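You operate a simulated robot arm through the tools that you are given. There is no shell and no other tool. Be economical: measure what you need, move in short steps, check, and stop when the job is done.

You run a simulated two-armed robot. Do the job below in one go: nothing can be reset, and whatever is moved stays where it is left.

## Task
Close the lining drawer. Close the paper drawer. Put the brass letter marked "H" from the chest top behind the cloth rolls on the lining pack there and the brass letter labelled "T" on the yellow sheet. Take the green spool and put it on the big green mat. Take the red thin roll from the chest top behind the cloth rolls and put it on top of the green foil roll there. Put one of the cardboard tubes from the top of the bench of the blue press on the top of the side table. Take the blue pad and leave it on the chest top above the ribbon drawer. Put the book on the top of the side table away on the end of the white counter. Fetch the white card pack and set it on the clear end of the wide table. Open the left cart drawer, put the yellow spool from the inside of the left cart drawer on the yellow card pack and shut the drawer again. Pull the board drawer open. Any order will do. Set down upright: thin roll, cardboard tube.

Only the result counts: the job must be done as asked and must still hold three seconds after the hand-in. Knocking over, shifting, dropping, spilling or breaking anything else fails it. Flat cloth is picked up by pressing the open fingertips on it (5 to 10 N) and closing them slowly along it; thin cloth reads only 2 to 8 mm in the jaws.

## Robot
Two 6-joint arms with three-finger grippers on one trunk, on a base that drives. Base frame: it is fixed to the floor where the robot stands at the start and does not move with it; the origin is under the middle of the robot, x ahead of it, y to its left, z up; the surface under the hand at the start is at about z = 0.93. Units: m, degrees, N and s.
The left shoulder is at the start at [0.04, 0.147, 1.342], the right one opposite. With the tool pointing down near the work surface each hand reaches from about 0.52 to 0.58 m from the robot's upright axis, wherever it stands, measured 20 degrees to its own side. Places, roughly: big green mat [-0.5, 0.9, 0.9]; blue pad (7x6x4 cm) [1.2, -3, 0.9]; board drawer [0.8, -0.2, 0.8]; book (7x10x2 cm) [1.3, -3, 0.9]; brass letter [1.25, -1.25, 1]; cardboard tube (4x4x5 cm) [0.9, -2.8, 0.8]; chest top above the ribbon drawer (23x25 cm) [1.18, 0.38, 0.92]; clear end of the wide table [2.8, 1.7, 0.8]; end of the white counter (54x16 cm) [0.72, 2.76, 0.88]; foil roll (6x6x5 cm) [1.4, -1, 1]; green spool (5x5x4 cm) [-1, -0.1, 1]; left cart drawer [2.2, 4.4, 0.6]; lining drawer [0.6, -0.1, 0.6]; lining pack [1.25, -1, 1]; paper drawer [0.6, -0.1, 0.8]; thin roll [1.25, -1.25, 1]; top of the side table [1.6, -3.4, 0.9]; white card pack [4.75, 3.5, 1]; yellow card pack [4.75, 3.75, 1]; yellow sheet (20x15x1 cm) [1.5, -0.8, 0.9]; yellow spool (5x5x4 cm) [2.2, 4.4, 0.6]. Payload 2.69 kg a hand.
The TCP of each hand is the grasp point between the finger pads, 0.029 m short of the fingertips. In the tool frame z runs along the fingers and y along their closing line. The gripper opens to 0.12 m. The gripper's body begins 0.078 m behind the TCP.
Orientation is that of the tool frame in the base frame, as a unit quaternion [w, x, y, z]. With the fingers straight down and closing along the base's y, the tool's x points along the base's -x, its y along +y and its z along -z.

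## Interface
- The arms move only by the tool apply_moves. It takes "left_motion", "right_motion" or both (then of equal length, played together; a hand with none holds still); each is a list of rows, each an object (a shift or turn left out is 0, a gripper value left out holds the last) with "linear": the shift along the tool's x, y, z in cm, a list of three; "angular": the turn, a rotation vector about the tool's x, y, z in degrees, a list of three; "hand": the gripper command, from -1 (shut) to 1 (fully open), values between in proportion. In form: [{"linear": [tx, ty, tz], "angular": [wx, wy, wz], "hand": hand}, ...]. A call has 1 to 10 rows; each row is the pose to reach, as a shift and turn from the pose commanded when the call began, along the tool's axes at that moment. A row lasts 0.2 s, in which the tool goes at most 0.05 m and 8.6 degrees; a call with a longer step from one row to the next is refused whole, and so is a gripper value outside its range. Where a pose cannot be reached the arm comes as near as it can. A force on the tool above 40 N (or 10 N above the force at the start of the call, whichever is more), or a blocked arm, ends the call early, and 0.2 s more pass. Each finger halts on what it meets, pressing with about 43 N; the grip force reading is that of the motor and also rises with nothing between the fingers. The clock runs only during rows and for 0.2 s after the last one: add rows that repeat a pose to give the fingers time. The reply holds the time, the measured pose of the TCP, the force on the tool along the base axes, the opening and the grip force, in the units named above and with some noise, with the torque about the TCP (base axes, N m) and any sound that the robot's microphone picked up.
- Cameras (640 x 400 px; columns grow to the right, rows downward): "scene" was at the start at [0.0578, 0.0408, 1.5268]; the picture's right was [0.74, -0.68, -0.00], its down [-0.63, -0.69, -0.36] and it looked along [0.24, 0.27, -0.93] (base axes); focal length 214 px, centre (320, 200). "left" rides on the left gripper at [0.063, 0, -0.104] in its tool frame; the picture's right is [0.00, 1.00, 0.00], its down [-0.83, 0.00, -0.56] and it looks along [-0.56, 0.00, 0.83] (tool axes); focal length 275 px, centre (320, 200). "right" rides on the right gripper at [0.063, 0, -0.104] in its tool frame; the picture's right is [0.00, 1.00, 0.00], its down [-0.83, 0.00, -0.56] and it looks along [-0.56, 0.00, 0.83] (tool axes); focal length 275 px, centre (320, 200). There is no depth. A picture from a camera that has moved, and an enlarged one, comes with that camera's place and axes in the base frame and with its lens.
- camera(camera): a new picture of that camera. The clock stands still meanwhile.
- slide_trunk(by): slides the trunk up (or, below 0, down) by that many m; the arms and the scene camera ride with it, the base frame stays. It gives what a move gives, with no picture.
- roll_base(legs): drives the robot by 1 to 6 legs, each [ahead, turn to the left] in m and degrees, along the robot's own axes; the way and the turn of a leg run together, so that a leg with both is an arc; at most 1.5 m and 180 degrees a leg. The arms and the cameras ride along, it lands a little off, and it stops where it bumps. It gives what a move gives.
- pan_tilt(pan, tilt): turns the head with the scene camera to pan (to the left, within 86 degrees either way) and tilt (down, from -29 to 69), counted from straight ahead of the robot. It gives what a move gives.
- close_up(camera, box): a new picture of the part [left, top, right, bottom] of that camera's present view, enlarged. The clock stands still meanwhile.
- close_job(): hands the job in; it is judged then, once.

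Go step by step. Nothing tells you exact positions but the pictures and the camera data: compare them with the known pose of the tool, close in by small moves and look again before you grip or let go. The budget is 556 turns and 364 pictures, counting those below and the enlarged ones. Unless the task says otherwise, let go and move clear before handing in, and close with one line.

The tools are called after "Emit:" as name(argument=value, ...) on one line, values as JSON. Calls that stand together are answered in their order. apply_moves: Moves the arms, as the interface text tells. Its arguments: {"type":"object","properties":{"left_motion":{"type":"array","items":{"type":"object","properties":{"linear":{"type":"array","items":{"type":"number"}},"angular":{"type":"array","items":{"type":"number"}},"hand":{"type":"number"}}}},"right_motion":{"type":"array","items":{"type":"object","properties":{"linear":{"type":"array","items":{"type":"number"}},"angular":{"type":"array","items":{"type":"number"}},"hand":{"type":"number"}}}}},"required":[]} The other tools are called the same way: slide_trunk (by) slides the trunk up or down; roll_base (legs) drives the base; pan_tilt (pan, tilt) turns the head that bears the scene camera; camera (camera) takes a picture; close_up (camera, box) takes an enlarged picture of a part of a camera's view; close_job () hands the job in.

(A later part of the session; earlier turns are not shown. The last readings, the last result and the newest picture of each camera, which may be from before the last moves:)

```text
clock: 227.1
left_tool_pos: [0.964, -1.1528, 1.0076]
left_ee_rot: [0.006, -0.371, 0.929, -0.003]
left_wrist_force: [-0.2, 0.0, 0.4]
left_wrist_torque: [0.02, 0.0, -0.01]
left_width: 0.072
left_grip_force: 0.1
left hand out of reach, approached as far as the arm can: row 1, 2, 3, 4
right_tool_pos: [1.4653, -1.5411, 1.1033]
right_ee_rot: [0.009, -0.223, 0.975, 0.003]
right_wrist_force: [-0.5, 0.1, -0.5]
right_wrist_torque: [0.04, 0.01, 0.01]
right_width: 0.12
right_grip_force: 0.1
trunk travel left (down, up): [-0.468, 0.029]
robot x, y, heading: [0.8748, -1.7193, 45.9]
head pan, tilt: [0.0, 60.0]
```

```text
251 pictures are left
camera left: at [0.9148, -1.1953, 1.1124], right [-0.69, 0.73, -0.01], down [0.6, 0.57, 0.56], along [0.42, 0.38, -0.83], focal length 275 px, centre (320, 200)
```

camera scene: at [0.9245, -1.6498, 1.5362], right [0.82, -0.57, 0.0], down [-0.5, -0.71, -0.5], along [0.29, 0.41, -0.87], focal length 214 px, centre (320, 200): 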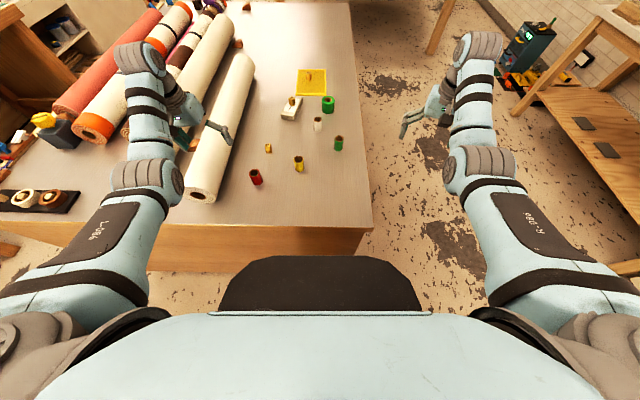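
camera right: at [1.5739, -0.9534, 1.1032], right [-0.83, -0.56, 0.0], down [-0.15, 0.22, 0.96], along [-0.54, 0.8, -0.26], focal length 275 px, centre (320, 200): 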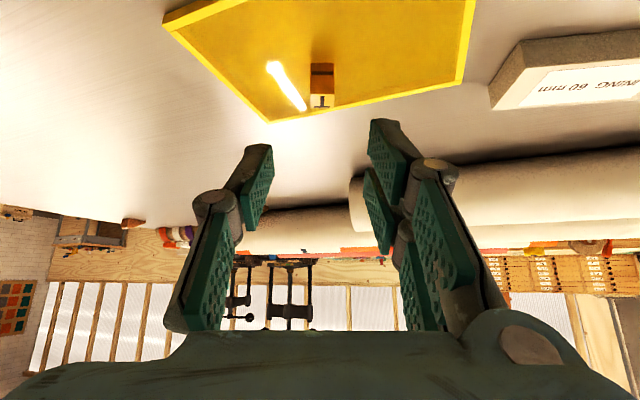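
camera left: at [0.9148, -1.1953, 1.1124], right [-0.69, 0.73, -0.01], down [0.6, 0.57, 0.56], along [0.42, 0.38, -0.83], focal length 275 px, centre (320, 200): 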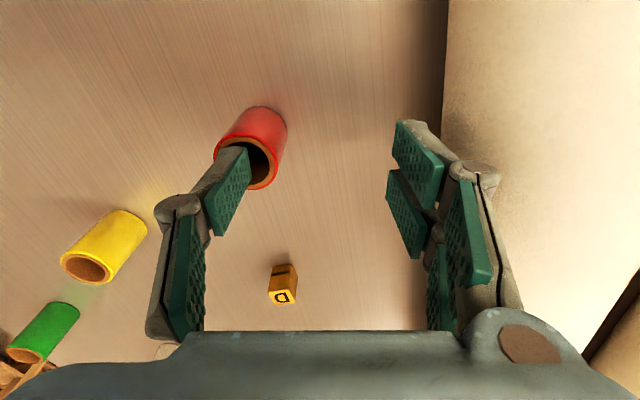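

Emit:
apply_moves(left_motion=[{"linear": [0, 0, -1.5]}, {"linear": [0, 0, -2]}])

Emit:
roll_base(legs=[[-0.08, 0]])

Emit:
apply_moves(left_motion=[{"linear": [-3, -2, 0]}, {"linear": [-6, -4, 0]}, {"linear": [-7, -4, 0]}, {"linear": [-7, -4, 0]}])

Emit:
camera(camera="left")

```text
clock: 227.7
left_tool_pos: [0.9573, -1.1413, 1.0141]
left_ee_rot: [0.002, -0.373, 0.928, 0.0]
left_wrist_force: [0.4, -0.6, -1.0]
left_wrist_torque: [-0.01, 0.0, 0.04]
left_width: 0.072
left_grip_force: 0.0
left hand out of reach, approached as far as the arm can: row 1, 2
right_tool_pos: [1.466, -1.5402, 1.1046]
right_ee_rot: [0.008, -0.223, 0.975, 0.003]
right_wrist_force: [0.5, -0.4, -0.1]
right_wrist_torque: [0.0, 0.02, 0.0]
right_width: 0.12
right_grip_force: 0.1
trunk travel left (down, up): [-0.468, 0.029]
robot x, y, heading: [0.8724, -1.7168, 45.8]
head pan, tilt: [0.0, 60.0]
```

```text
clock: 228.8
left_tool_pos: [0.9084, -1.1942, 1.0103]
left_ee_rot: [-0.001, -0.373, 0.928, -0.003]
left_wrist_force: [2.8, 0.7, -0.4]
left_wrist_torque: [-0.07, -0.02, -0.03]
left_width: 0.0724
left_grip_force: 0.0
right_tool_pos: [1.4168, -1.5922, 1.0999]
right_ee_rot: [0.005, -0.223, 0.975, 0.001]
right_wrist_force: [1.2, 1.4, -1.0]
right_wrist_torque: [-0.07, 0.08, 0.01]
right_width: 0.1199
right_grip_force: 0.0
trunk travel left (down, up): [-0.468, 0.029]
robot x, y, heading: [0.8183, -1.7798, 45.8]
head pan, tilt: [0.0, 60.0]
```

```text
clock: 229.8
left_tool_pos: [0.9243, -1.1981, 1.0219]
left_ee_rot: [0.018, -0.373, 0.928, -0.014]
left_wrist_force: [-0.2, -0.1, 0.1]
left_wrist_torque: [0.01, -0.04, -0.04]
left_width: 0.0719
left_grip_force: 0.0
left hand out of reach, approached as far as the arm can: row 1, 2, 3, 4
right_tool_pos: [1.4091, -1.5977, 1.1043]
right_ee_rot: [0.009, -0.224, 0.975, 0.003]
right_wrist_force: [0.6, 0.3, -0.4]
right_wrist_torque: [0.02, 0.0, 0.02]
right_width: 0.1202
right_grip_force: 0.1
trunk travel left (down, up): [-0.468, 0.029]
robot x, y, heading: [0.8172, -1.7733, 45.9]
head pan, tilt: [0.0, 60.0]
```

```text
250 pictures are left
camera left: at [0.8729, -1.2404, 1.124], right [-0.69, 0.73, -0.04], down [0.58, 0.58, 0.58], along [0.44, 0.37, -0.82], focal length 275 px, centre (320, 200)
```

left: 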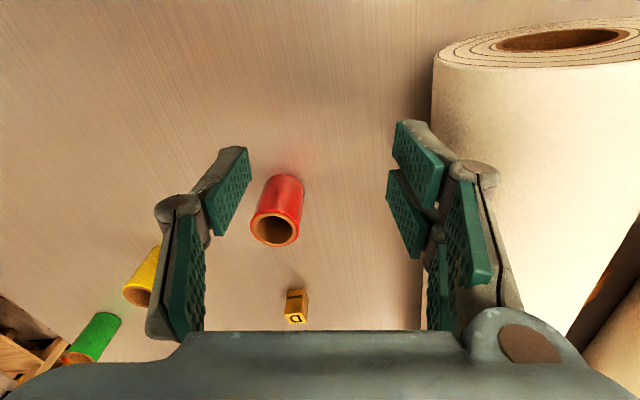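

The left arm is cramped here, so I'll use the right hand for the red roll. Raise the left, then rotate the base left.

Emit:
apply_moves(left_motion=[{"linear": [-1, 2, -4]}, {"linear": [-2, 4, -8]}, {"linear": [-3, 5, -12]}, {"linear": [-3, 5, -12]}])

Emit:
roll_base(legs=[[0.075, 0], [0, 54]])

Emit:
camera(camera="scene")

Emit:
camera(camera="right")

```text
clock: 230.8
left_tool_pos: [0.8892, -1.1338, 1.1032]
left_ee_rot: [0.024, -0.373, 0.927, -0.011]
left_wrist_force: [0.1, 0.1, 0.7]
left_wrist_torque: [0.0, -0.02, 0.02]
left_width: 0.0719
left_grip_force: 0.0
left hand out of reach, approached as far as the arm can: row 1, 2, 3, 4
right_tool_pos: [1.4103, -1.5981, 1.1041]
right_ee_rot: [0.008, -0.224, 0.975, 0.003]
right_wrist_force: [-0.2, 0.2, 0.3]
right_wrist_torque: [-0.04, 0.01, 0.0]
right_width: 0.1201
right_grip_force: 0.1
trunk travel left (down, up): [-0.468, 0.029]
robot x, y, heading: [0.8181, -1.7757, 46.1]
head pan, tilt: [0.0, 60.0]
```

```text
clock: 232.3
left_tool_pos: [0.9132, -1.0767, 1.1041]
left_ee_rot: [0.035, -0.391, 0.92, 0.001]
left_wrist_force: [0.6, 1.0, -0.6]
left_wrist_torque: [-0.02, 0.07, 0.0]
left_width: 0.0718
left_grip_force: 0.1
right_tool_pos: [1.4602, -1.5156, 1.1039]
right_ee_rot: [0.026, -0.245, 0.969, 0.013]
right_wrist_force: [0.9, -0.1, -1.1]
right_wrist_torque: [-0.08, 0.09, -0.02]
right_width: 0.12
right_grip_force: 0.2
trunk travel left (down, up): [-0.468, 0.029]
robot x, y, heading: [0.8741, -1.7246, 48.1]
head pan, tilt: [0.0, 60.0]
stopped in leg 2: the robot was blocked; the commanded pose is now the measured one
```

```text
249 pictures are left
camera scene: at [0.9401, -1.6509, 1.5353], right [0.75, -0.67, 0.0], down [-0.58, -0.65, -0.49], along [0.33, 0.37, -0.87], focal length 214 px, centre (320, 200)
```

scene: 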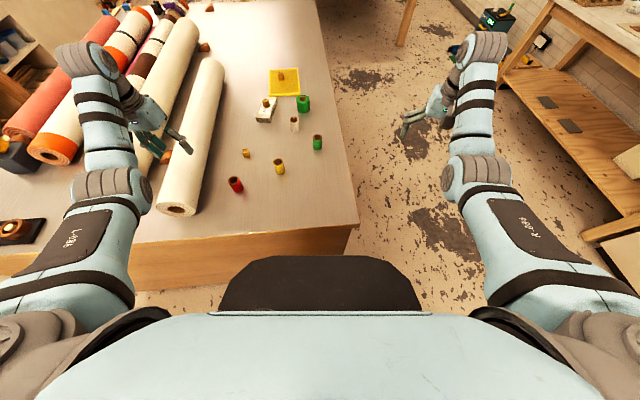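

```text
248 pictures are left
camera right: at [1.3997, -1.5503, 1.2029], right [-0.48, 0.88, 0.01], down [0.7, 0.38, 0.6], along [0.52, 0.3, -0.8], focal length 275 px, centre (320, 200)
```

right: 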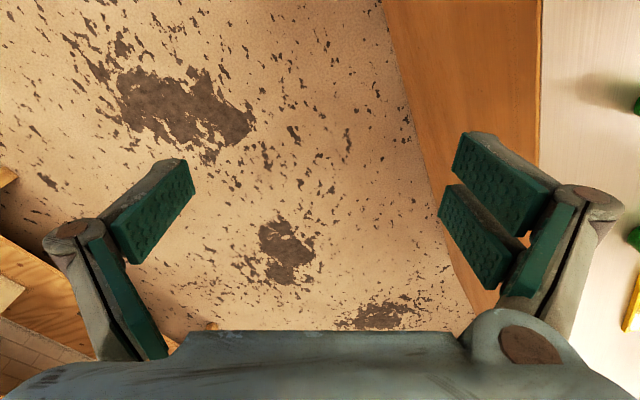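

Blocked: likely the left fingertips touch a cloth roll. I look with the left camera before moving.

Emit:
camera(camera="left")

Emit:
close_up(camera="scene", box=[40, 30, 300, 220])

```text
247 pictures are left
camera left: at [0.861, -1.1245, 1.2052], right [-0.72, 0.7, -0.03], down [0.54, 0.58, 0.61], along [0.44, 0.42, -0.79], focal length 275 px, centre (320, 200)
```

left: 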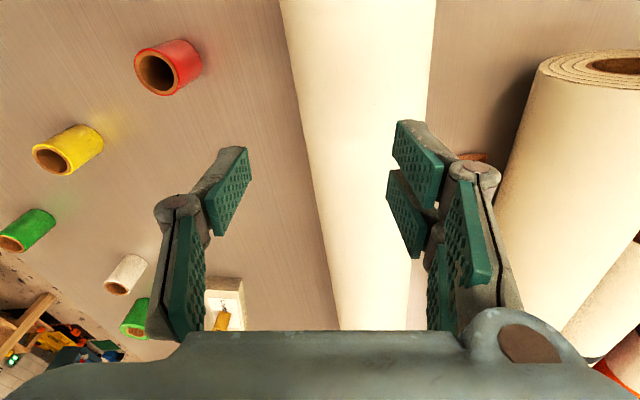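

```text
2.11 times, centred on (170, 125) of scene
camera zoom: at [0.9401, -1.6509, 1.5353], right [0.75, -0.67, 0.0], down [-0.58, -0.65, -0.49], along [0.33, 0.37, -0.87], focal length 452 px, centre (636, 358)
```

zoom: 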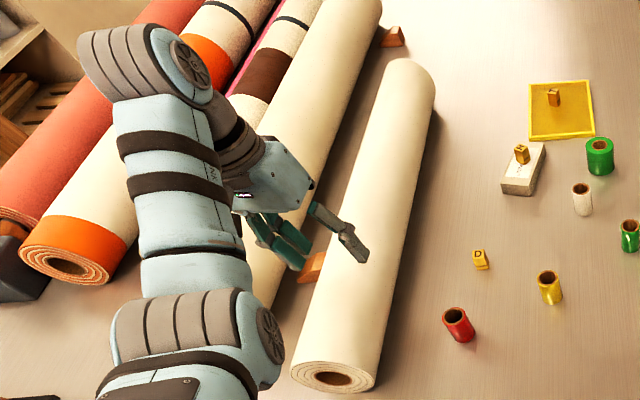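

Emit:
roll_base(legs=[[0, -10]])

Emit:
apply_moves(left_motion=[{"linear": [-1, 0, -4]}, {"linear": [-3, 0, -8]}, {"linear": [-5, 0, -12]}, {"linear": [-6, 0, -15]}, {"linear": [-6, 0, -15]}])

Emit:
camera(camera="scene")

```text
clock: 233.4
left_tool_pos: [1.0152, -1.0961, 1.1079]
left_ee_rot: [0.039, -0.309, 0.95, -0.001]
left_wrist_force: [-0.2, 0.2, 0.6]
left_wrist_torque: [0.02, -0.04, -0.02]
left_width: 0.0718
left_grip_force: 0.0
right_tool_pos: [1.476, -1.6239, 1.1098]
right_ee_rot: [0.033, -0.161, 0.986, 0.012]
right_wrist_force: [-0.5, -0.8, -0.3]
right_wrist_torque: [0.0, -0.02, -0.03]
right_width: 0.12
right_grip_force: 0.1
trunk travel left (down, up): [-0.468, 0.029]
robot x, y, heading: [0.8735, -1.7224, 38.5]
head pan, tilt: [0.0, 60.0]
```

```text
clock: 234.6
left_tool_pos: [1.0499, -1.0612, 1.2368]
left_ee_rot: [0.138, -0.309, 0.941, 0.017]
left_wrist_force: [0.0, 0.0, 0.4]
left_wrist_torque: [0.0, -0.02, 0.03]
left_width: 0.0717
left_grip_force: 0.1
left hand out of reach, approached as far as the arm can: row 1, 2, 3, 4, 5
right_tool_pos: [1.4774, -1.6254, 1.1106]
right_ee_rot: [0.032, -0.161, 0.986, 0.012]
right_wrist_force: [0.1, 0.0, -0.7]
right_wrist_torque: [-0.02, 0.03, 0.01]
right_width: 0.1199
right_grip_force: 0.0
trunk travel left (down, up): [-0.468, 0.029]
robot x, y, heading: [0.8715, -1.7181, 38.4]
head pan, tilt: [0.0, 60.0]
```

```text
245 pictures are left
camera scene: at [0.9397, -1.6688, 1.5361], right [0.62, -0.78, 0.0], down [-0.68, -0.54, -0.5], along [0.39, 0.31, -0.87], focal length 214 px, centre (320, 200)
```

scene: 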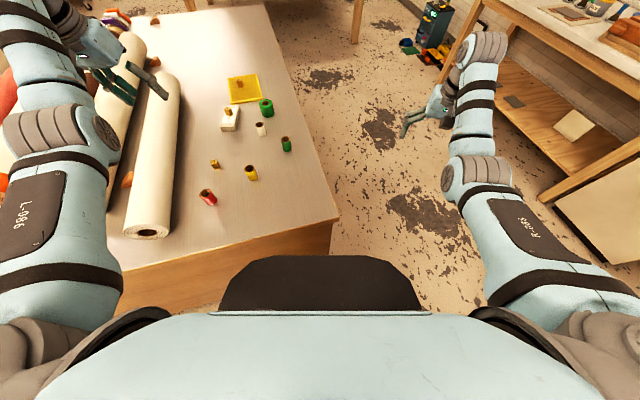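

Emit:
roll_base(legs=[[0, 20]])

```text
clock: 236.1
left_tool_pos: [0.8151, -1.0402, 1.238]
left_ee_rot: [0.134, -0.466, 0.874, 0.041]
left_wrist_force: [0.6, 0.5, -0.3]
left_wrist_torque: [-0.01, 0.04, 0.01]
left_width: 0.0721
left_grip_force: 0.2
right_tool_pos: [1.4101, -1.4243, 1.1087]
right_ee_rot: [0.03, -0.329, 0.944, 0.019]
right_wrist_force: [0.1, -0.5, -0.1]
right_wrist_torque: [0.02, 0.04, -0.01]
right_width: 0.1198
right_grip_force: 0.1
trunk travel left (down, up): [-0.468, 0.029]
robot x, y, heading: [0.8732, -1.7238, 58.1]
head pan, tilt: [0.0, 60.0]
```

Emit:
roll_base(legs=[[0, 42]])

Emit:
camera(camera="scene")

Emit:
camera(camera="right")

```text
clock: 238.5
left_tool_pos: [0.3714, -1.2553, 1.2386]
left_ee_rot: [-0.109, 0.749, -0.648, -0.085]
left_wrist_force: [0.2, -0.2, 0.3]
left_wrist_torque: [0.02, 0.03, 0.02]
left_width: 0.0717
left_grip_force: 0.1
right_tool_pos: [1.0705, -1.1416, 1.1093]
right_ee_rot: [0.023, -0.645, 0.763, 0.03]
right_wrist_force: [0.9, -0.6, 0.7]
right_wrist_torque: [-0.02, 0.01, 0.06]
right_width: 0.1199
right_grip_force: 0.0
trunk travel left (down, up): [-0.468, 0.029]
robot x, y, heading: [0.8726, -1.7239, 100.3]
head pan, tilt: [0.0, 60.0]
```

```text
244 pictures are left
camera scene: at [0.857, -1.6377, 1.5361], right [0.98, 0.18, 0.0], down [0.15, -0.85, -0.5], along [-0.09, 0.49, -0.87], focal length 214 px, centre (320, 200)
```

scene: 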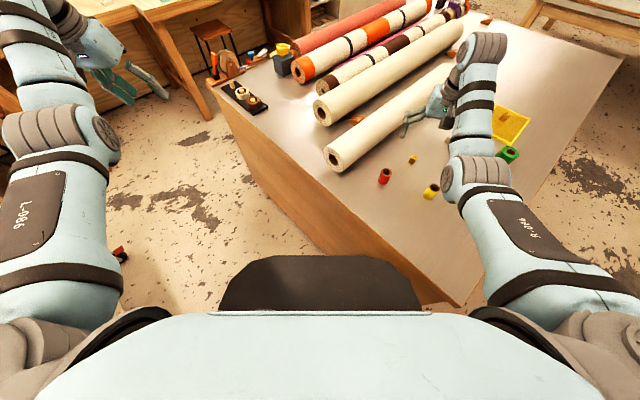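

```text
243 pictures are left
camera right: at [1.0604, -1.2108, 1.2066], right [-0.99, 0.16, 0.02], down [0.13, 0.78, 0.62], along [0.08, 0.61, -0.79], focal length 275 px, centre (320, 200)
```

right: 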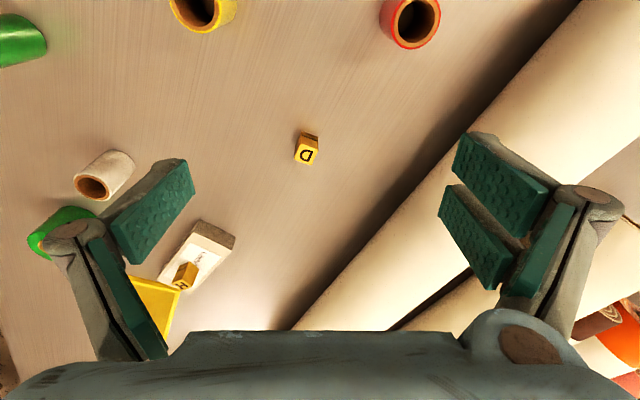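

Emit:
apply_moves(right_motion=[{"linear": [1.5, 2.5, 1], "angular": [0, 4.3, 0], "hand": 0}, {"linear": [3, 5, 2.5], "angular": [0, 4.3, 0]}, {"linear": [5, 7.1, 4], "angular": [0, 4.3, 0]}, {"linear": [5, 7.1, 6], "angular": [0, 4.3, 0]}, {"linear": [5, 7.1, 6], "angular": [0, 4.3, 0]}])

Emit:
camera(camera="right")

```text
clock: 239.7
left_tool_pos: [0.3707, -1.2545, 1.2373]
left_ee_rot: [-0.11, 0.748, -0.648, -0.086]
left_wrist_force: [0.6, 0.6, -0.3]
left_wrist_torque: [-0.01, -0.01, 0.04]
left_width: 0.072
left_grip_force: 0.1
right_tool_pos: [0.9918, -1.172, 1.0469]
right_ee_rot: [-0.005, -0.646, 0.763, 0.006]
right_wrist_force: [1.0, -0.2, -0.3]
right_wrist_torque: [0.01, -0.03, 0.0]
right_width: 0.06
right_grip_force: 0.1
right hand out of reach, approached as far as the arm can: row 1, 2, 3
trunk travel left (down, up): [-0.468, 0.029]
robot x, y, heading: [0.8744, -1.722, 100.2]
head pan, tilt: [0.0, 60.0]
```

```text
242 pictures are left
camera right: at [0.9831, -1.2351, 1.1477], right [-0.99, 0.16, 0.02], down [0.14, 0.82, 0.56], along [0.07, 0.55, -0.83], focal length 275 px, centre (320, 200)
```

right: 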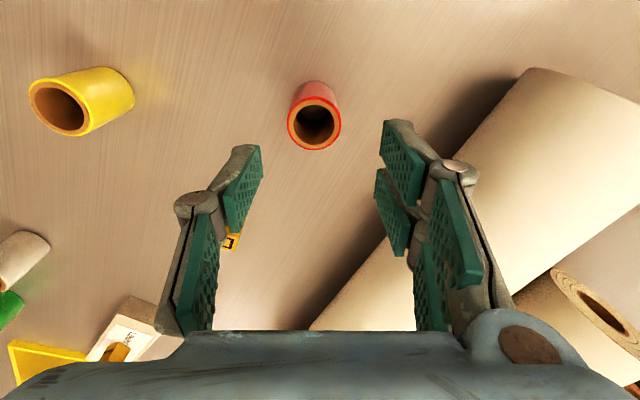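

Emit:
apply_moves(right_motion=[{"linear": [1.1, 0, 2]}, {"linear": [1.1, -0.2, 5]}, {"linear": [1.1, -0.2, 7.7]}, {"linear": [1.1, -0.2, 7.7]}])

Emit:
camera(camera="right")

```text
clock: 240.7
left_tool_pos: [0.3716, -1.2553, 1.2388]
left_ee_rot: [-0.11, 0.749, -0.648, -0.086]
left_wrist_force: [-0.5, -0.1, -0.5]
left_wrist_torque: [0.01, -0.01, 0.01]
left_width: 0.0719
left_grip_force: 0.1
right_tool_pos: [0.9913, -1.1844, 0.9688]
right_ee_rot: [-0.005, -0.647, 0.763, 0.006]
right_wrist_force: [-0.1, -0.6, -0.5]
right_wrist_torque: [0.03, -0.02, 0.0]
right_width: 0.0597
right_grip_force: 0.0
trunk travel left (down, up): [-0.468, 0.029]
robot x, y, heading: [0.8737, -1.7219, 100.3]
head pan, tilt: [0.0, 60.0]
```

```text
241 pictures are left
camera right: at [0.9813, -1.248, 1.0718], right [-0.99, 0.16, 0.02], down [0.14, 0.82, 0.56], along [0.07, 0.55, -0.83], focal length 275 px, centre (320, 200)
```

right: 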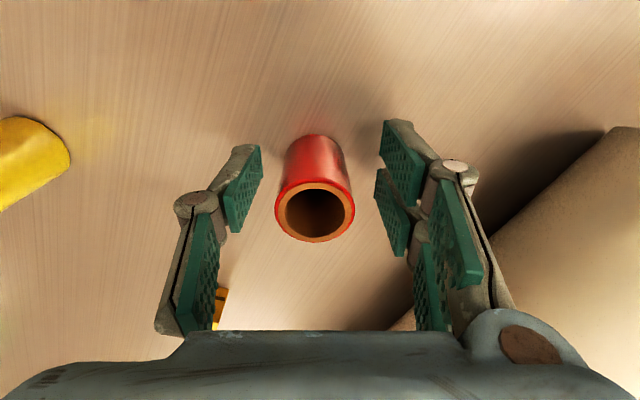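

Emit:
apply_moves(right_motion=[{"hand": -0.3}, {"hand": -0.5}, {"hand": -0.7}, {"hand": -1}, {"hand": -1}])

Emit:
camera(camera="right")

```text
clock: 241.9
left_tool_pos: [0.3712, -1.2555, 1.2377]
left_ee_rot: [-0.11, 0.749, -0.648, -0.085]
left_wrist_force: [-0.3, -0.7, -0.5]
left_wrist_torque: [-0.03, -0.01, -0.02]
left_width: 0.0721
left_grip_force: 0.0
right_tool_pos: [0.9894, -1.1865, 0.97]
right_ee_rot: [-0.005, -0.647, 0.763, 0.006]
right_wrist_force: [-0.1, -0.2, 0.0]
right_wrist_torque: [0.0, 0.0, 0.02]
right_width: 0.0315
right_grip_force: 43.3
trunk travel left (down, up): [-0.468, 0.029]
robot x, y, heading: [0.8737, -1.7227, 100.3]
head pan, tilt: [0.0, 60.0]
```

```text
240 pictures are left
camera right: at [0.9815, -1.2478, 1.072], right [-0.99, 0.16, 0.02], down [0.14, 0.82, 0.56], along [0.07, 0.55, -0.83], focal length 275 px, centre (320, 200)
```

right: 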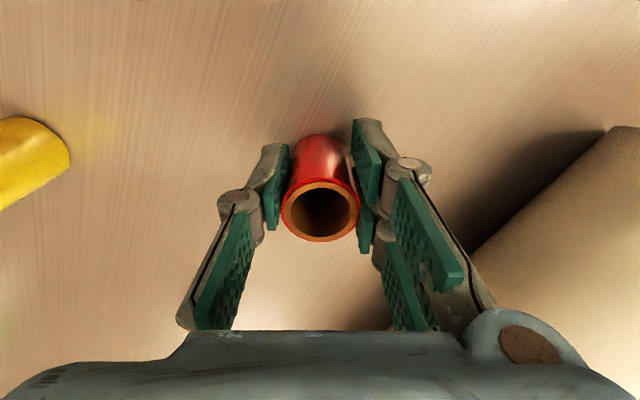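

Emit:
apply_moves(right_motion=[{"linear": [0, 0, -4]}, {"linear": [-1, 0, -8]}, {"linear": [-3, 0, -12]}, {"linear": [-5, 0, -15]}, {"linear": [-5, 0, -15]}])

Emit:
camera(camera="right")

```text
clock: 243.1
left_tool_pos: [0.3709, -1.2566, 1.2385]
left_ee_rot: [-0.109, 0.749, -0.648, -0.085]
left_wrist_force: [0.5, 0.0, 0.0]
left_wrist_torque: [0.01, 0.02, 0.03]
left_width: 0.0722
left_grip_force: 0.0
right_tool_pos: [0.9989, -1.1378, 1.12]
right_ee_rot: [-0.005, -0.647, 0.763, 0.006]
right_wrist_force: [-0.4, 0.0, 0.3]
right_wrist_torque: [-0.02, 0.01, 0.0]
right_width: 0.0316
right_grip_force: 43.2
right hand out of reach, approached as far as the arm can: row 2, 3
trunk travel left (down, up): [-0.468, 0.029]
robot x, y, heading: [0.8732, -1.7245, 99.9]
head pan, tilt: [0.0, 60.0]
```

```text
239 pictures are left
camera right: at [0.9908, -1.2, 1.2224], right [-0.99, 0.16, 0.02], down [0.14, 0.82, 0.56], along [0.07, 0.55, -0.83], focal length 275 px, centre (320, 200)
```

right: 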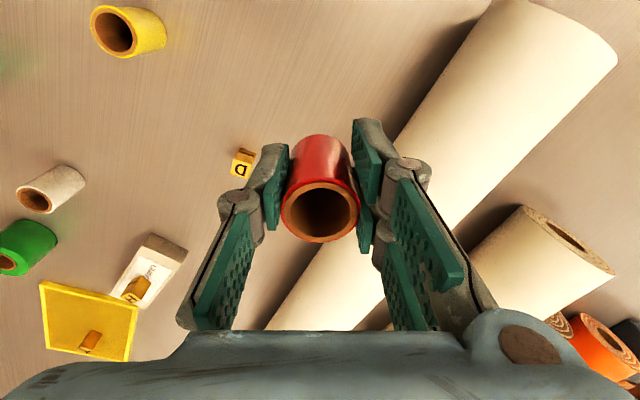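

Emit:
roll_base(legs=[[0, -135], [0.58, 0], [0, 90], [0.78, 0], [0, 99]])

Emit:
camera(camera="scene")

Emit:
camera(camera="right")

```text
clock: 263.8
left_tool_pos: [1.121, -1.5526, 1.2387]
left_ee_rot: [-0.058, 0.963, -0.23, -0.127]
left_wrist_force: [0.1, -0.2, 0.3]
left_wrist_torque: [0.02, -0.01, 0.02]
left_width: 0.0722
left_grip_force: 0.0
right_tool_pos: [1.3872, -0.9705, 1.1193]
right_ee_rot: [0.007, 0.925, -0.379, -0.003]
right_wrist_force: [0.7, -0.1, -0.7]
right_wrist_torque: [0.01, 0.04, 0.02]
right_width: 0.0313
right_grip_force: 42.4
trunk travel left (down, up): [-0.468, 0.029]
robot x, y, heading: [1.7944, -1.4156, 154.9]
head pan, tilt: [0.0, 60.0]
```

```text
238 pictures are left
camera scene: at [1.7129, -1.3767, 1.5361], right [0.42, 0.91, 0.0], down [0.79, -0.36, -0.5], along [-0.45, 0.21, -0.87], focal length 214 px, centre (320, 200)
```

scene: 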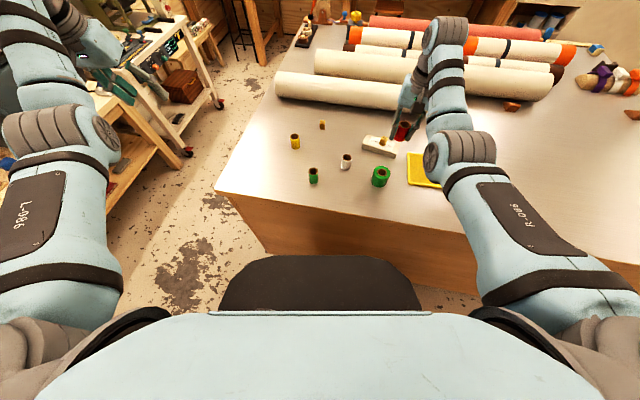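

```text
237 pictures are left
camera right: at [1.4326, -1.0137, 1.2219], right [-0.7, -0.72, 0.02], down [-0.59, 0.59, 0.56], along [-0.41, 0.38, -0.83], focal length 275 px, centre (320, 200)
```

right: 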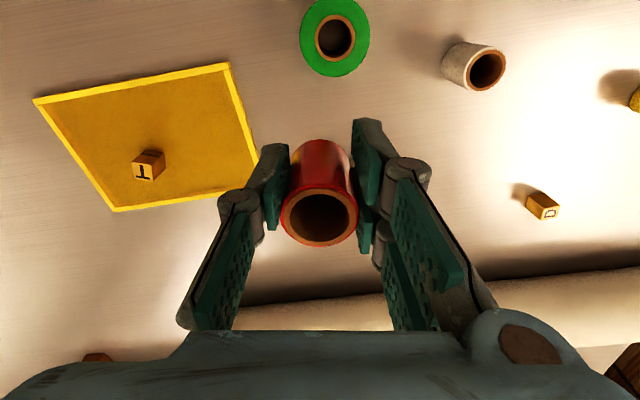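

Emit:
apply_moves(right_motion=[{"linear": [2, 0.7, 2]}, {"linear": [4, 1.5, 4]}, {"linear": [5.2, 1.5, 6.5]}, {"linear": [5.2, 1.5, 8]}, {"linear": [5.2, 1.5, 8]}])

Emit:
camera(camera="right")

Emit:
close_up(camera="scene", box=[300, 110, 460, 210])

```text
clock: 265.0
left_tool_pos: [1.1219, -1.5539, 1.238]
left_ee_rot: [-0.058, 0.963, -0.231, -0.127]
left_wrist_force: [0.3, -0.9, -0.8]
left_wrist_torque: [-0.02, -0.04, -0.01]
left_width: 0.0719
left_grip_force: 0.1
right_tool_pos: [1.4074, -1.0197, 1.038]
right_ee_rot: [0.008, 0.925, -0.38, -0.002]
right_wrist_force: [-0.5, 0.0, -0.1]
right_wrist_torque: [0.0, -0.03, 0.01]
right_width: 0.0315
right_grip_force: 43.2
right hand out of reach, approached as far as the arm can: row 1, 2, 3, 4, 5
trunk travel left (down, up): [-0.468, 0.029]
robot x, y, heading: [1.7912, -1.4111, 154.9]
head pan, tilt: [0.0, 60.0]
```

```text
236 pictures are left
camera right: at [1.4536, -1.0611, 1.1395], right [-0.7, -0.72, 0.02], down [-0.59, 0.59, 0.56], along [-0.41, 0.38, -0.83], focal length 275 px, centre (320, 200)
```

right: 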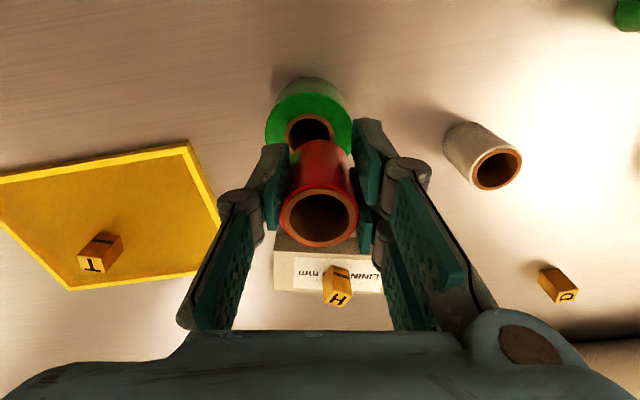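

```text
4.00 times, centred on (380, 160) of scene
camera zoom: at [1.7126, -1.3773, 1.5361], right [0.42, 0.91, 0.0], down [0.79, -0.36, -0.5], along [-0.45, 0.21, -0.87], focal length 858 px, centre (80, 360)
```

zoom: 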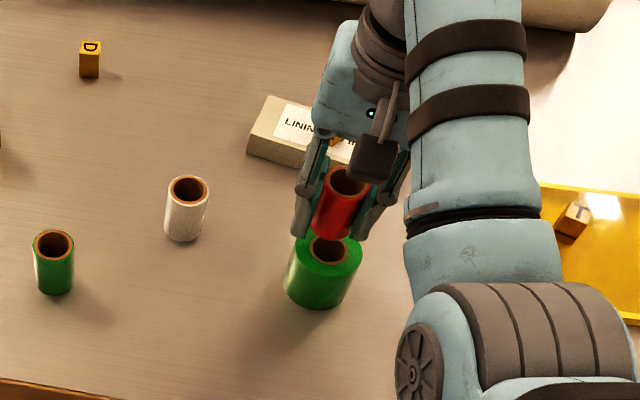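

Emit:
roll_base(legs=[[-0.02, 0]])

Emit:
camera(camera="right")

Emit:
close_up(camera="scene", box=[300, 110, 460, 210])

```text
clock: 265.8
left_tool_pos: [1.1347, -1.5602, 1.2354]
left_ee_rot: [-0.059, 0.963, -0.23, -0.125]
left_wrist_force: [-0.3, 0.5, -0.7]
left_wrist_torque: [0.02, -0.06, -0.02]
left_width: 0.0718
left_grip_force: 0.0
right_tool_pos: [1.4224, -1.0252, 1.0356]
right_ee_rot: [0.007, 0.925, -0.38, 0.001]
right_wrist_force: [-1.3, -0.7, -0.2]
right_wrist_torque: [0.0, -0.06, 0.03]
right_width: 0.0314
right_grip_force: 42.7
trunk travel left (down, up): [-0.468, 0.029]
robot x, y, heading: [1.8087, -1.4199, 155.0]
head pan, tilt: [0.0, 60.0]
```

```text
234 pictures are left
camera right: at [1.4678, -1.0676, 1.1377], right [-0.7, -0.72, 0.01], down [-0.59, 0.59, 0.55], along [-0.4, 0.38, -0.83], focal length 275 px, centre (320, 200)
```

right: 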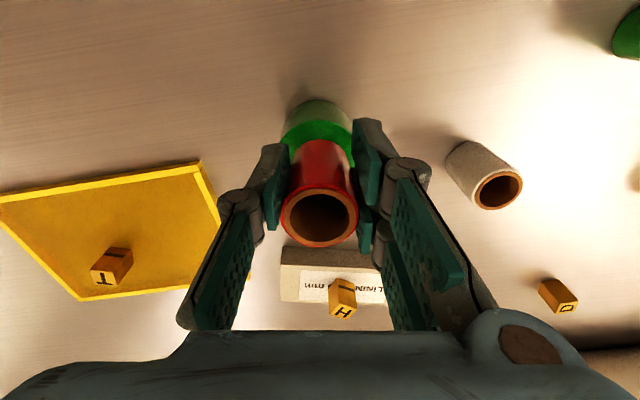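

```text
4.00 times, centred on (380, 160) of scene
camera zoom: at [1.7254, -1.3831, 1.5357], right [0.42, 0.91, 0.0], down [0.79, -0.37, -0.5], along [-0.45, 0.21, -0.87], focal length 858 px, centre (80, 360)
```

zoom: 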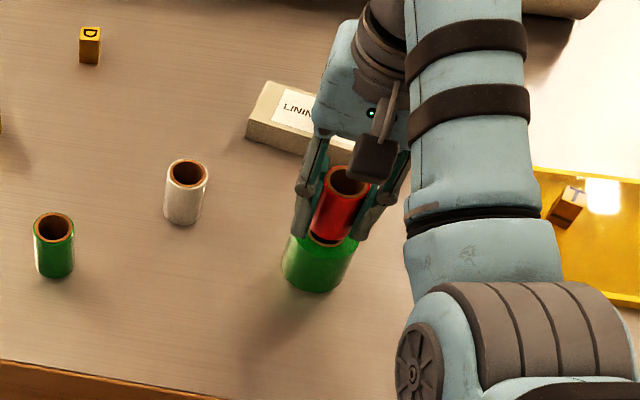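

Emit:
apply_moves(right_motion=[{"linear": [0, 0, 0.6]}, {"linear": [0, 0, 1.1]}, {"linear": [0, 0, 1.3]}, {"linear": [0, 0, 1.3]}])

Emit:
camera(camera="right")

```text
clock: 266.8
left_tool_pos: [1.14, -1.5623, 1.2378]
left_ee_rot: [-0.058, 0.963, -0.23, -0.128]
left_wrist_force: [0.9, 0.2, -0.1]
left_wrist_torque: [0.0, 0.05, -0.02]
left_width: 0.0719
left_grip_force: 0.0
right_tool_pos: [1.4268, -1.0273, 1.0239]
right_ee_rot: [0.007, 0.925, -0.379, -0.003]
right_wrist_force: [-1.0, -0.1, 0.3]
right_wrist_torque: [0.01, 0.02, 0.01]
right_width: 0.0315
right_grip_force: 43.1
trunk travel left (down, up): [-0.468, 0.029]
robot x, y, heading: [1.8151, -1.4198, 154.9]
head pan, tilt: [0.0, 60.0]
```

```text
232 pictures are left
camera right: at [1.4717, -1.0698, 1.1268], right [-0.7, -0.72, 0.02], down [-0.59, 0.59, 0.56], along [-0.41, 0.38, -0.83], focal length 275 px, centre (320, 200)
```

right: 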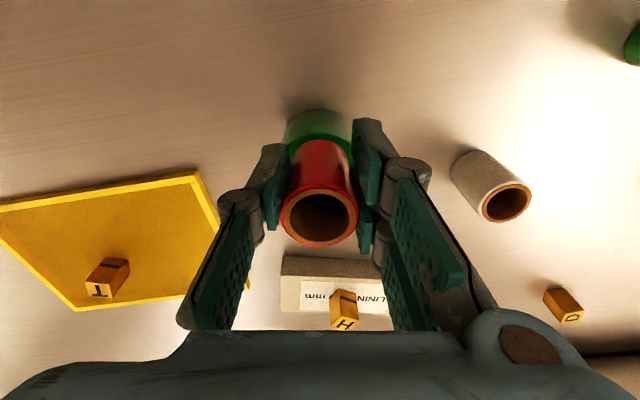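

Emit:
apply_moves(right_motion=[{"linear": [-0.6, 0, 0]}, {"linear": [-0.6, 0, 0]}])

Emit:
close_up(camera="right", box=[240, 80, 400, 260])

Emit:
close_up(camera="scene", box=[340, 130, 420, 190])

```text
clock: 267.4
left_tool_pos: [1.1402, -1.5614, 1.2386]
left_ee_rot: [-0.058, 0.963, -0.231, -0.126]
left_wrist_force: [0.6, -0.1, 0.3]
left_wrist_torque: [0.01, 0.01, 0.01]
left_width: 0.0718
left_grip_force: 0.1
right_tool_pos: [1.4215, -1.0238, 1.0233]
right_ee_rot: [0.007, 0.925, -0.38, -0.003]
right_wrist_force: [0.6, 0.2, -0.4]
right_wrist_torque: [0.01, 0.0, -0.01]
right_width: 0.0311
right_grip_force: 43.1
trunk travel left (down, up): [-0.468, 0.029]
robot x, y, heading: [1.8079, -1.4215, 155.0]
head pan, tilt: [0.0, 60.0]
```

```text
2.22 times, centred on (320, 170) of right
camera zoom: at [1.4669, -1.0653, 1.1264], right [-0.7, -0.72, 0.02], down [-0.59, 0.59, 0.56], along [-0.41, 0.38, -0.83], focal length 612 px, centre (320, 267)
```

zoom: 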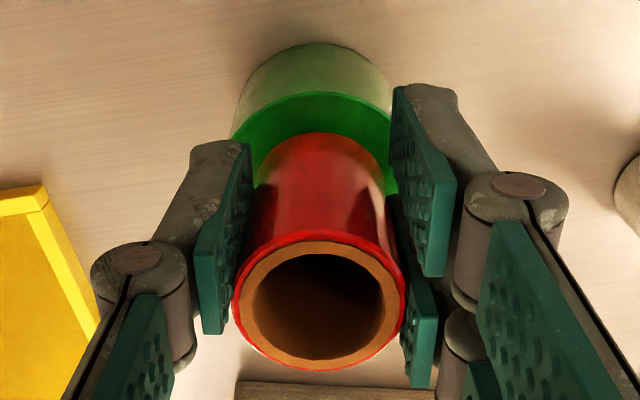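

```text
6.67 times, centred on (380, 160) of scene
camera zoom: at [1.7308, -1.3856, 1.5361], right [0.42, 0.91, 0.0], down [0.79, -0.36, -0.5], along [-0.45, 0.21, -0.87], focal length 1430 px, centre (-80, 467)
```

zoom: 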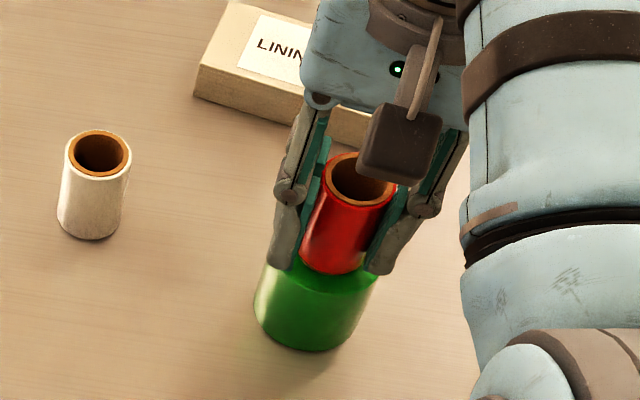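

Emit:
apply_moves(right_motion=[{"linear": [0, -0.2, 0.3]}, {"linear": [0, -0.2, 0.5]}, {"linear": [0, -0.2, 0.5]}])

```text
clock: 268.1
left_tool_pos: [1.1396, -1.5618, 1.2387]
left_ee_rot: [-0.058, 0.963, -0.231, -0.127]
left_wrist_force: [0.8, 0.1, -0.2]
left_wrist_torque: [-0.02, 0.0, -0.02]
left_width: 0.0721
left_grip_force: 0.0
right_tool_pos: [1.4234, -1.022, 1.0205]
right_ee_rot: [0.008, 0.925, -0.379, -0.003]
right_wrist_force: [-1.0, -0.3, 5.1]
right_wrist_torque: [0.02, 0.0, 0.02]
right_width: 0.0315
right_grip_force: 43.1
trunk travel left (down, up): [-0.468, 0.029]
robot x, y, heading: [1.807, -1.4244, 155.2]
head pan, tilt: [0.0, 60.0]
```

Contact at 5 N on top of the foil roll. I open evenly and lift straight up.

Emit:
apply_moves(right_motion=[{"hand": -0.6}, {"hand": -0.35}, {"hand": -0.2}, {"hand": -0.1}, {"linear": [0, 0, -2]}, {"linear": [0, 0, -5]}, {"linear": [-2, 0, -9]}, {"linear": [-4, 0, -13]}, {"linear": [-4, 0, -13]}])

Emit:
camera(camera="right")

Emit:
close_up(camera="scene", box=[300, 100, 440, 200])

```text
clock: 270.1
left_tool_pos: [1.1388, -1.5613, 1.2376]
left_ee_rot: [-0.058, 0.963, -0.231, -0.127]
left_wrist_force: [0.3, -0.2, 0.3]
left_wrist_torque: [-0.04, 0.01, 0.03]
left_width: 0.072
left_grip_force: 0.1
right_tool_pos: [1.3948, -0.9906, 1.1502]
right_ee_rot: [0.008, 0.925, -0.379, -0.002]
right_wrist_force: [0.3, 0.7, 0.1]
right_wrist_torque: [-0.02, 0.02, -0.02]
right_width: 0.0538
right_grip_force: 0.1
right hand out of reach, approached as far as the arm can: row 6, 7
trunk travel left (down, up): [-0.468, 0.029]
robot x, y, heading: [1.8097, -1.4215, 155.1]
head pan, tilt: [0.0, 60.0]
```

```text
229 pictures are left
camera right: at [1.4395, -1.0339, 1.2521], right [-0.7, -0.72, 0.02], down [-0.59, 0.59, 0.56], along [-0.41, 0.38, -0.83], focal length 275 px, centre (320, 200)
```

right: 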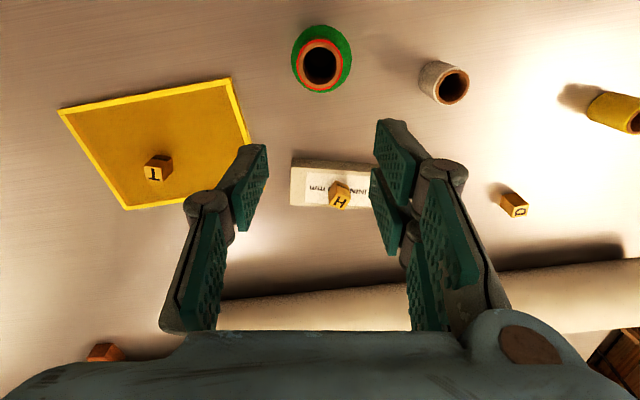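

```text
4.00 times, centred on (370, 150) of scene
camera zoom: at [1.7313, -1.3858, 1.5361], right [0.42, 0.91, 0.0], down [0.79, -0.36, -0.5], along [-0.45, 0.21, -0.87], focal length 858 px, centre (120, 400)
```

zoom: 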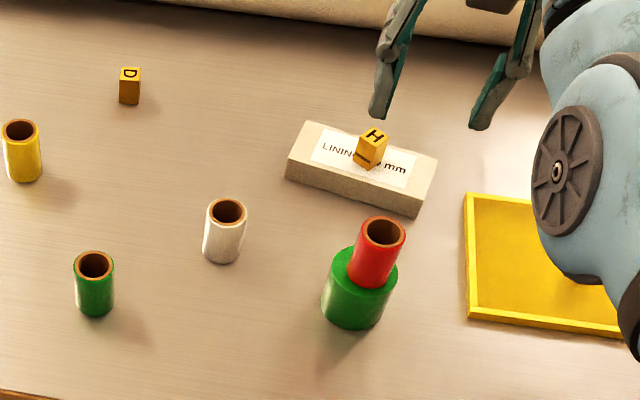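

The red roll stands on the foil roll. Next, the press bench and side table: I turn toward them and look.

Emit:
roll_base(legs=[[-0.1, 0], [0, 79]])

Emit:
pan_tilt(pan=0, tilt=35)

Emit:
camera(camera="scene")

Emit:
pan_tilt(pan=40, tilt=35)

Emit:
camera(camera="scene")

```text
clock: 274.7
left_tool_pos: [1.9127, -2.1489, 1.2375]
left_ee_rot: [0.037, 0.889, 0.436, -0.134]
left_wrist_force: [0.0, 0.8, -0.1]
left_wrist_torque: [0.0, -0.01, 0.01]
left_width: 0.0718
left_grip_force: 0.1
right_tool_pos: [1.398, -1.7917, 1.1489]
right_ee_rot: [0.007, 0.955, 0.298, 0.003]
right_wrist_force: [-0.1, 1.0, 0.7]
right_wrist_torque: [0.01, 0.01, -0.01]
right_width: 0.0539
right_grip_force: 0.0
trunk travel left (down, up): [-0.468, 0.029]
robot x, y, heading: [1.9014, -1.4616, -125.6]
head pan, tilt: [0.0, 60.0]
```

```text
clock: 275.6
left_tool_pos: [1.9125, -2.1484, 1.2374]
left_ee_rot: [0.036, 0.889, 0.436, -0.135]
left_wrist_force: [0.5, -0.1, -0.1]
left_wrist_torque: [0.04, 0.01, 0.0]
left_width: 0.0719
left_grip_force: 0.0
right_tool_pos: [1.3997, -1.7919, 1.149]
right_ee_rot: [0.008, 0.954, 0.299, 0.002]
right_wrist_force: [0.0, 0.0, -0.3]
right_wrist_torque: [0.0, 0.0, 0.02]
right_width: 0.0539
right_grip_force: 0.0
trunk travel left (down, up): [-0.468, 0.029]
robot x, y, heading: [1.898, -1.4626, -125.7]
head pan, tilt: [0.0, 35.0]
```

```text
227 pictures are left
camera scene: at [1.8369, -1.552, 1.5704], right [-0.81, 0.58, 0.0], down [0.33, 0.47, -0.82], along [-0.48, -0.67, -0.57], focal length 214 px, centre (320, 200)
```

scene: 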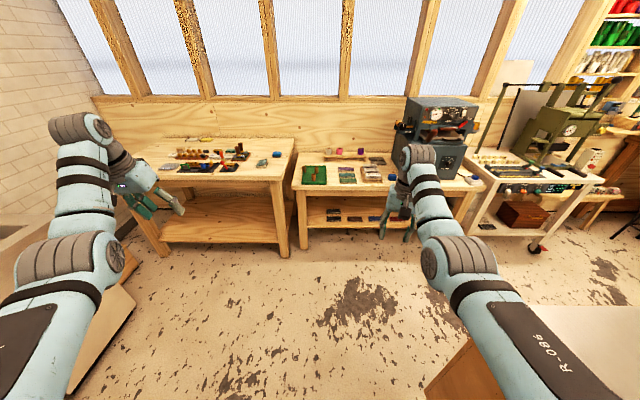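

```text
clock: 276.6
left_tool_pos: [1.9124, -2.1482, 1.2379]
left_ee_rot: [0.035, 0.889, 0.436, -0.135]
left_wrist_force: [-0.7, -0.3, -0.3]
left_wrist_torque: [0.04, 0.02, 0.02]
left_width: 0.0722
left_grip_force: 0.1
right_tool_pos: [1.3995, -1.7918, 1.1494]
right_ee_rot: [0.008, 0.955, 0.298, 0.002]
right_wrist_force: [-0.5, 0.4, 0.0]
right_wrist_torque: [0.0, 0.02, -0.01]
right_width: 0.0539
right_grip_force: 0.0
trunk travel left (down, up): [-0.468, 0.029]
robot x, y, heading: [1.8984, -1.4632, -125.7]
head pan, tilt: [40.0, 35.0]
```

```text
226 pictures are left
camera scene: at [1.8946, -1.5681, 1.5704], right [-1.0, -0.08, 0.0], down [-0.04, 0.57, -0.82], along [0.06, -0.82, -0.57], focal length 214 px, centre (320, 200)
```

scene: 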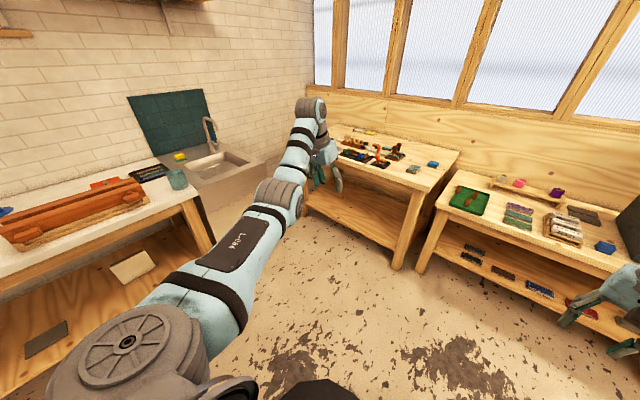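

Emit:
pan_tilt(pan=15, tilt=30)

Emit:
close_up(camera="scene", box=[200, 120, 360, 220])

Emit:
close_up(camera="scene", box=[340, 130, 480, 220])

```text
clock: 277.5
left_tool_pos: [1.9129, -2.1483, 1.2381]
left_ee_rot: [0.036, 0.889, 0.436, -0.135]
left_wrist_force: [0.4, 0.0, -0.5]
left_wrist_torque: [0.03, -0.01, 0.04]
left_width: 0.0723
left_grip_force: 0.0
right_tool_pos: [1.398, -1.7919, 1.15]
right_ee_rot: [0.007, 0.955, 0.298, 0.003]
right_wrist_force: [-0.1, -0.3, 0.5]
right_wrist_torque: [0.03, 0.01, 0.01]
right_width: 0.054
right_grip_force: 0.0
trunk travel left (down, up): [-0.468, 0.029]
robot x, y, heading: [1.902, -1.4638, -125.6]
head pan, tilt: [15.0, 30.0]
```

```text
4.00 times, centred on (280, 170) of scene
camera zoom: at [1.8562, -1.565, 1.5782], right [-0.94, 0.35, 0.0], down [0.18, 0.47, -0.87], along [-0.3, -0.81, -0.5], focal length 858 px, centre (480, 320)
```

zoom: 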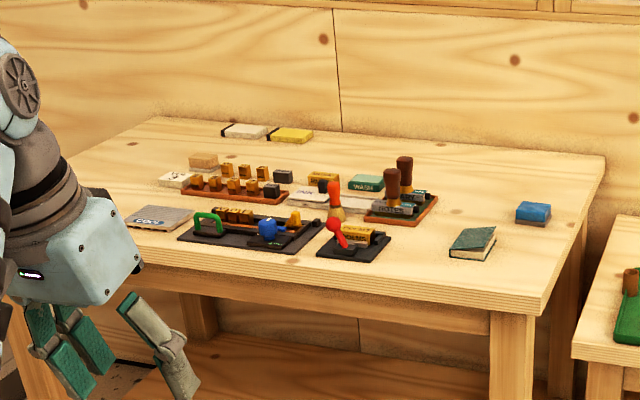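

```text
4.44 times, centred on (410, 175) of scene
camera zoom: at [1.8562, -1.565, 1.5782], right [-0.94, 0.35, 0.0], down [0.18, 0.47, -0.87], along [-0.3, -0.81, -0.5], focal length 953 px, centre (-80, 311)
```

zoom: 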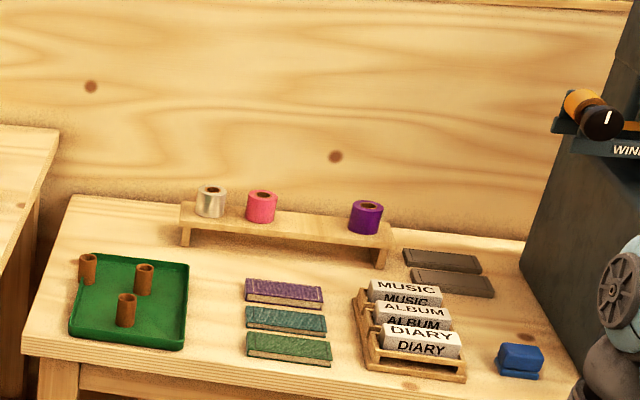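

Tubes are in the green tray at about (1.09,-2.69); book and pad on the side table. First I restore the left arm to a normal pose in this open space.

Emit:
apply_moves(left_motion=[{"linear": [1.5, -3.1, 3], "angular": [-0.5, 3, 0], "hand": 1}, {"linear": [3, -6.2, 6], "angular": [-1, 6, 0]}, {"linear": [4.5, -9.3, 9], "angular": [-2, 9, 0]}, {"linear": [6, -12.4, 12], "angular": [-3, 12, 0]}, {"linear": [7.6, -15.6, 15], "angular": [-3, 16, 0]}, {"linear": [9.3, -19, 18], "angular": [-3, 16, 0]}, {"linear": [9.3, -19, 18], "angular": [-3, 16, 0]}, {"linear": [9.3, -19, 18], "angular": [-3, 16, 0]}])

```text
clock: 279.3
left_tool_pos: [1.8575, -2.0418, 1.0291]
left_ee_rot: [-0.028, 0.902, 0.43, -0.024]
left_wrist_force: [0.1, -0.2, -0.6]
left_wrist_torque: [-0.02, -0.02, 0.03]
left_width: 0.12
left_grip_force: 0.1
left hand out of reach, approached as far as the arm can: row 1, 2, 3, 4, 5, 6, 7, 8
right_tool_pos: [1.3989, -1.7922, 1.1486]
right_ee_rot: [0.008, 0.954, 0.298, 0.002]
right_wrist_force: [-0.2, 0.2, -0.5]
right_wrist_torque: [-0.03, 0.02, -0.01]
right_width: 0.0538
right_grip_force: 0.1
trunk travel left (down, up): [-0.468, 0.029]
robot x, y, heading: [1.9014, -1.4658, -125.8]
head pan, tilt: [15.0, 30.0]
```

Emit:
apply_moves(left_motion=[{"linear": [0, -3, 2]}, {"linear": [0, -6, 4]}, {"linear": [0, -9, 4]}, {"linear": [0, -9, 4]}])

Emit:
pan_tilt(pan=10, tilt=60)

Emit:
camera(camera="scene")

```text
clock: 280.3
left_tool_pos: [1.8343, -2.0241, 0.9878]
left_ee_rot: [-0.044, 0.907, 0.418, -0.037]
left_wrist_force: [0.3, -0.7, 0.1]
left_wrist_torque: [-0.02, 0.0, -0.03]
left_width: 0.1203
left_grip_force: 0.0
left hand out of reach, approached as far as the arm can: row 1, 2, 3, 4
right_tool_pos: [1.3984, -1.7914, 1.1484]
right_ee_rot: [0.007, 0.955, 0.298, 0.002]
right_wrist_force: [-0.4, 0.2, -0.2]
right_wrist_torque: [0.03, 0.01, 0.0]
right_width: 0.0541
right_grip_force: 0.1
trunk travel left (down, up): [-0.468, 0.029]
robot x, y, heading: [1.902, -1.4662, -125.6]
head pan, tilt: [15.0, 30.0]
```

```text
clock: 281.3
left_tool_pos: [1.8336, -2.0235, 0.988]
left_ee_rot: [-0.043, 0.906, 0.42, -0.036]
left_wrist_force: [-0.6, 0.9, 0.9]
left_wrist_torque: [-0.02, 0.04, 0.0]
left_width: 0.1202
left_grip_force: 0.1
right_tool_pos: [1.3997, -1.7927, 1.15]
right_ee_rot: [0.008, 0.954, 0.299, 0.002]
right_wrist_force: [-0.3, 0.9, 0.2]
right_wrist_torque: [-0.02, 0.03, 0.0]
right_width: 0.054
right_grip_force: 0.1
trunk travel left (down, up): [-0.468, 0.029]
robot x, y, heading: [1.9008, -1.4626, -125.7]
head pan, tilt: [10.0, 60.0]
```

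```text
223 pictures are left
camera scene: at [1.8592, -1.5405, 1.5362], right [-0.9, 0.43, 0.0], down [0.37, 0.78, -0.5], along [-0.22, -0.45, -0.87], focal length 214 px, centre (320, 200)
```

scene: 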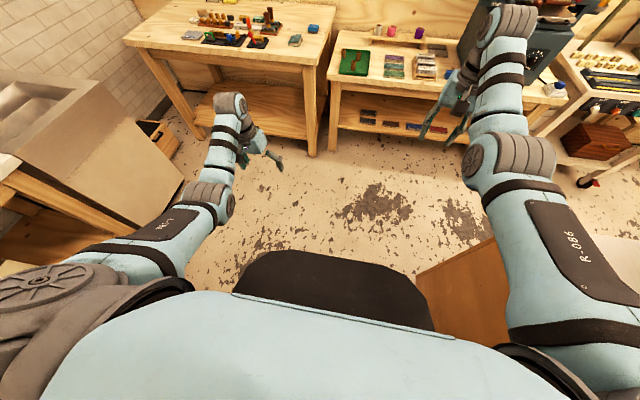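

Emit:
apply_moves(left_motion=[{"linear": [-4, 0, 0]}, {"linear": [-6, -2, 0]}, {"linear": [-6, -5, 0]}, {"linear": [-6, -8, 0]}, {"linear": [-6, -8, 0]}])

```text
clock: 282.5
left_tool_pos: [1.8034, -2.0356, 0.9957]
left_ee_rot: [-0.059, 0.903, 0.422, -0.054]
left_wrist_force: [0.8, 0.5, 0.1]
left_wrist_torque: [0.0, 0.01, -0.02]
left_width: 0.1202
left_grip_force: 0.1
left hand out of reach, approached as far as the arm can: row 1, 2, 3, 4, 5
right_tool_pos: [1.3992, -1.7932, 1.1491]
right_ee_rot: [0.007, 0.955, 0.298, 0.003]
right_wrist_force: [-0.4, -0.4, -0.1]
right_wrist_torque: [-0.02, -0.01, 0.0]
right_width: 0.0541
right_grip_force: 0.0
trunk travel left (down, up): [-0.468, 0.029]
robot x, y, heading: [1.9013, -1.4597, -125.5]
head pan, tilt: [10.0, 60.0]
```

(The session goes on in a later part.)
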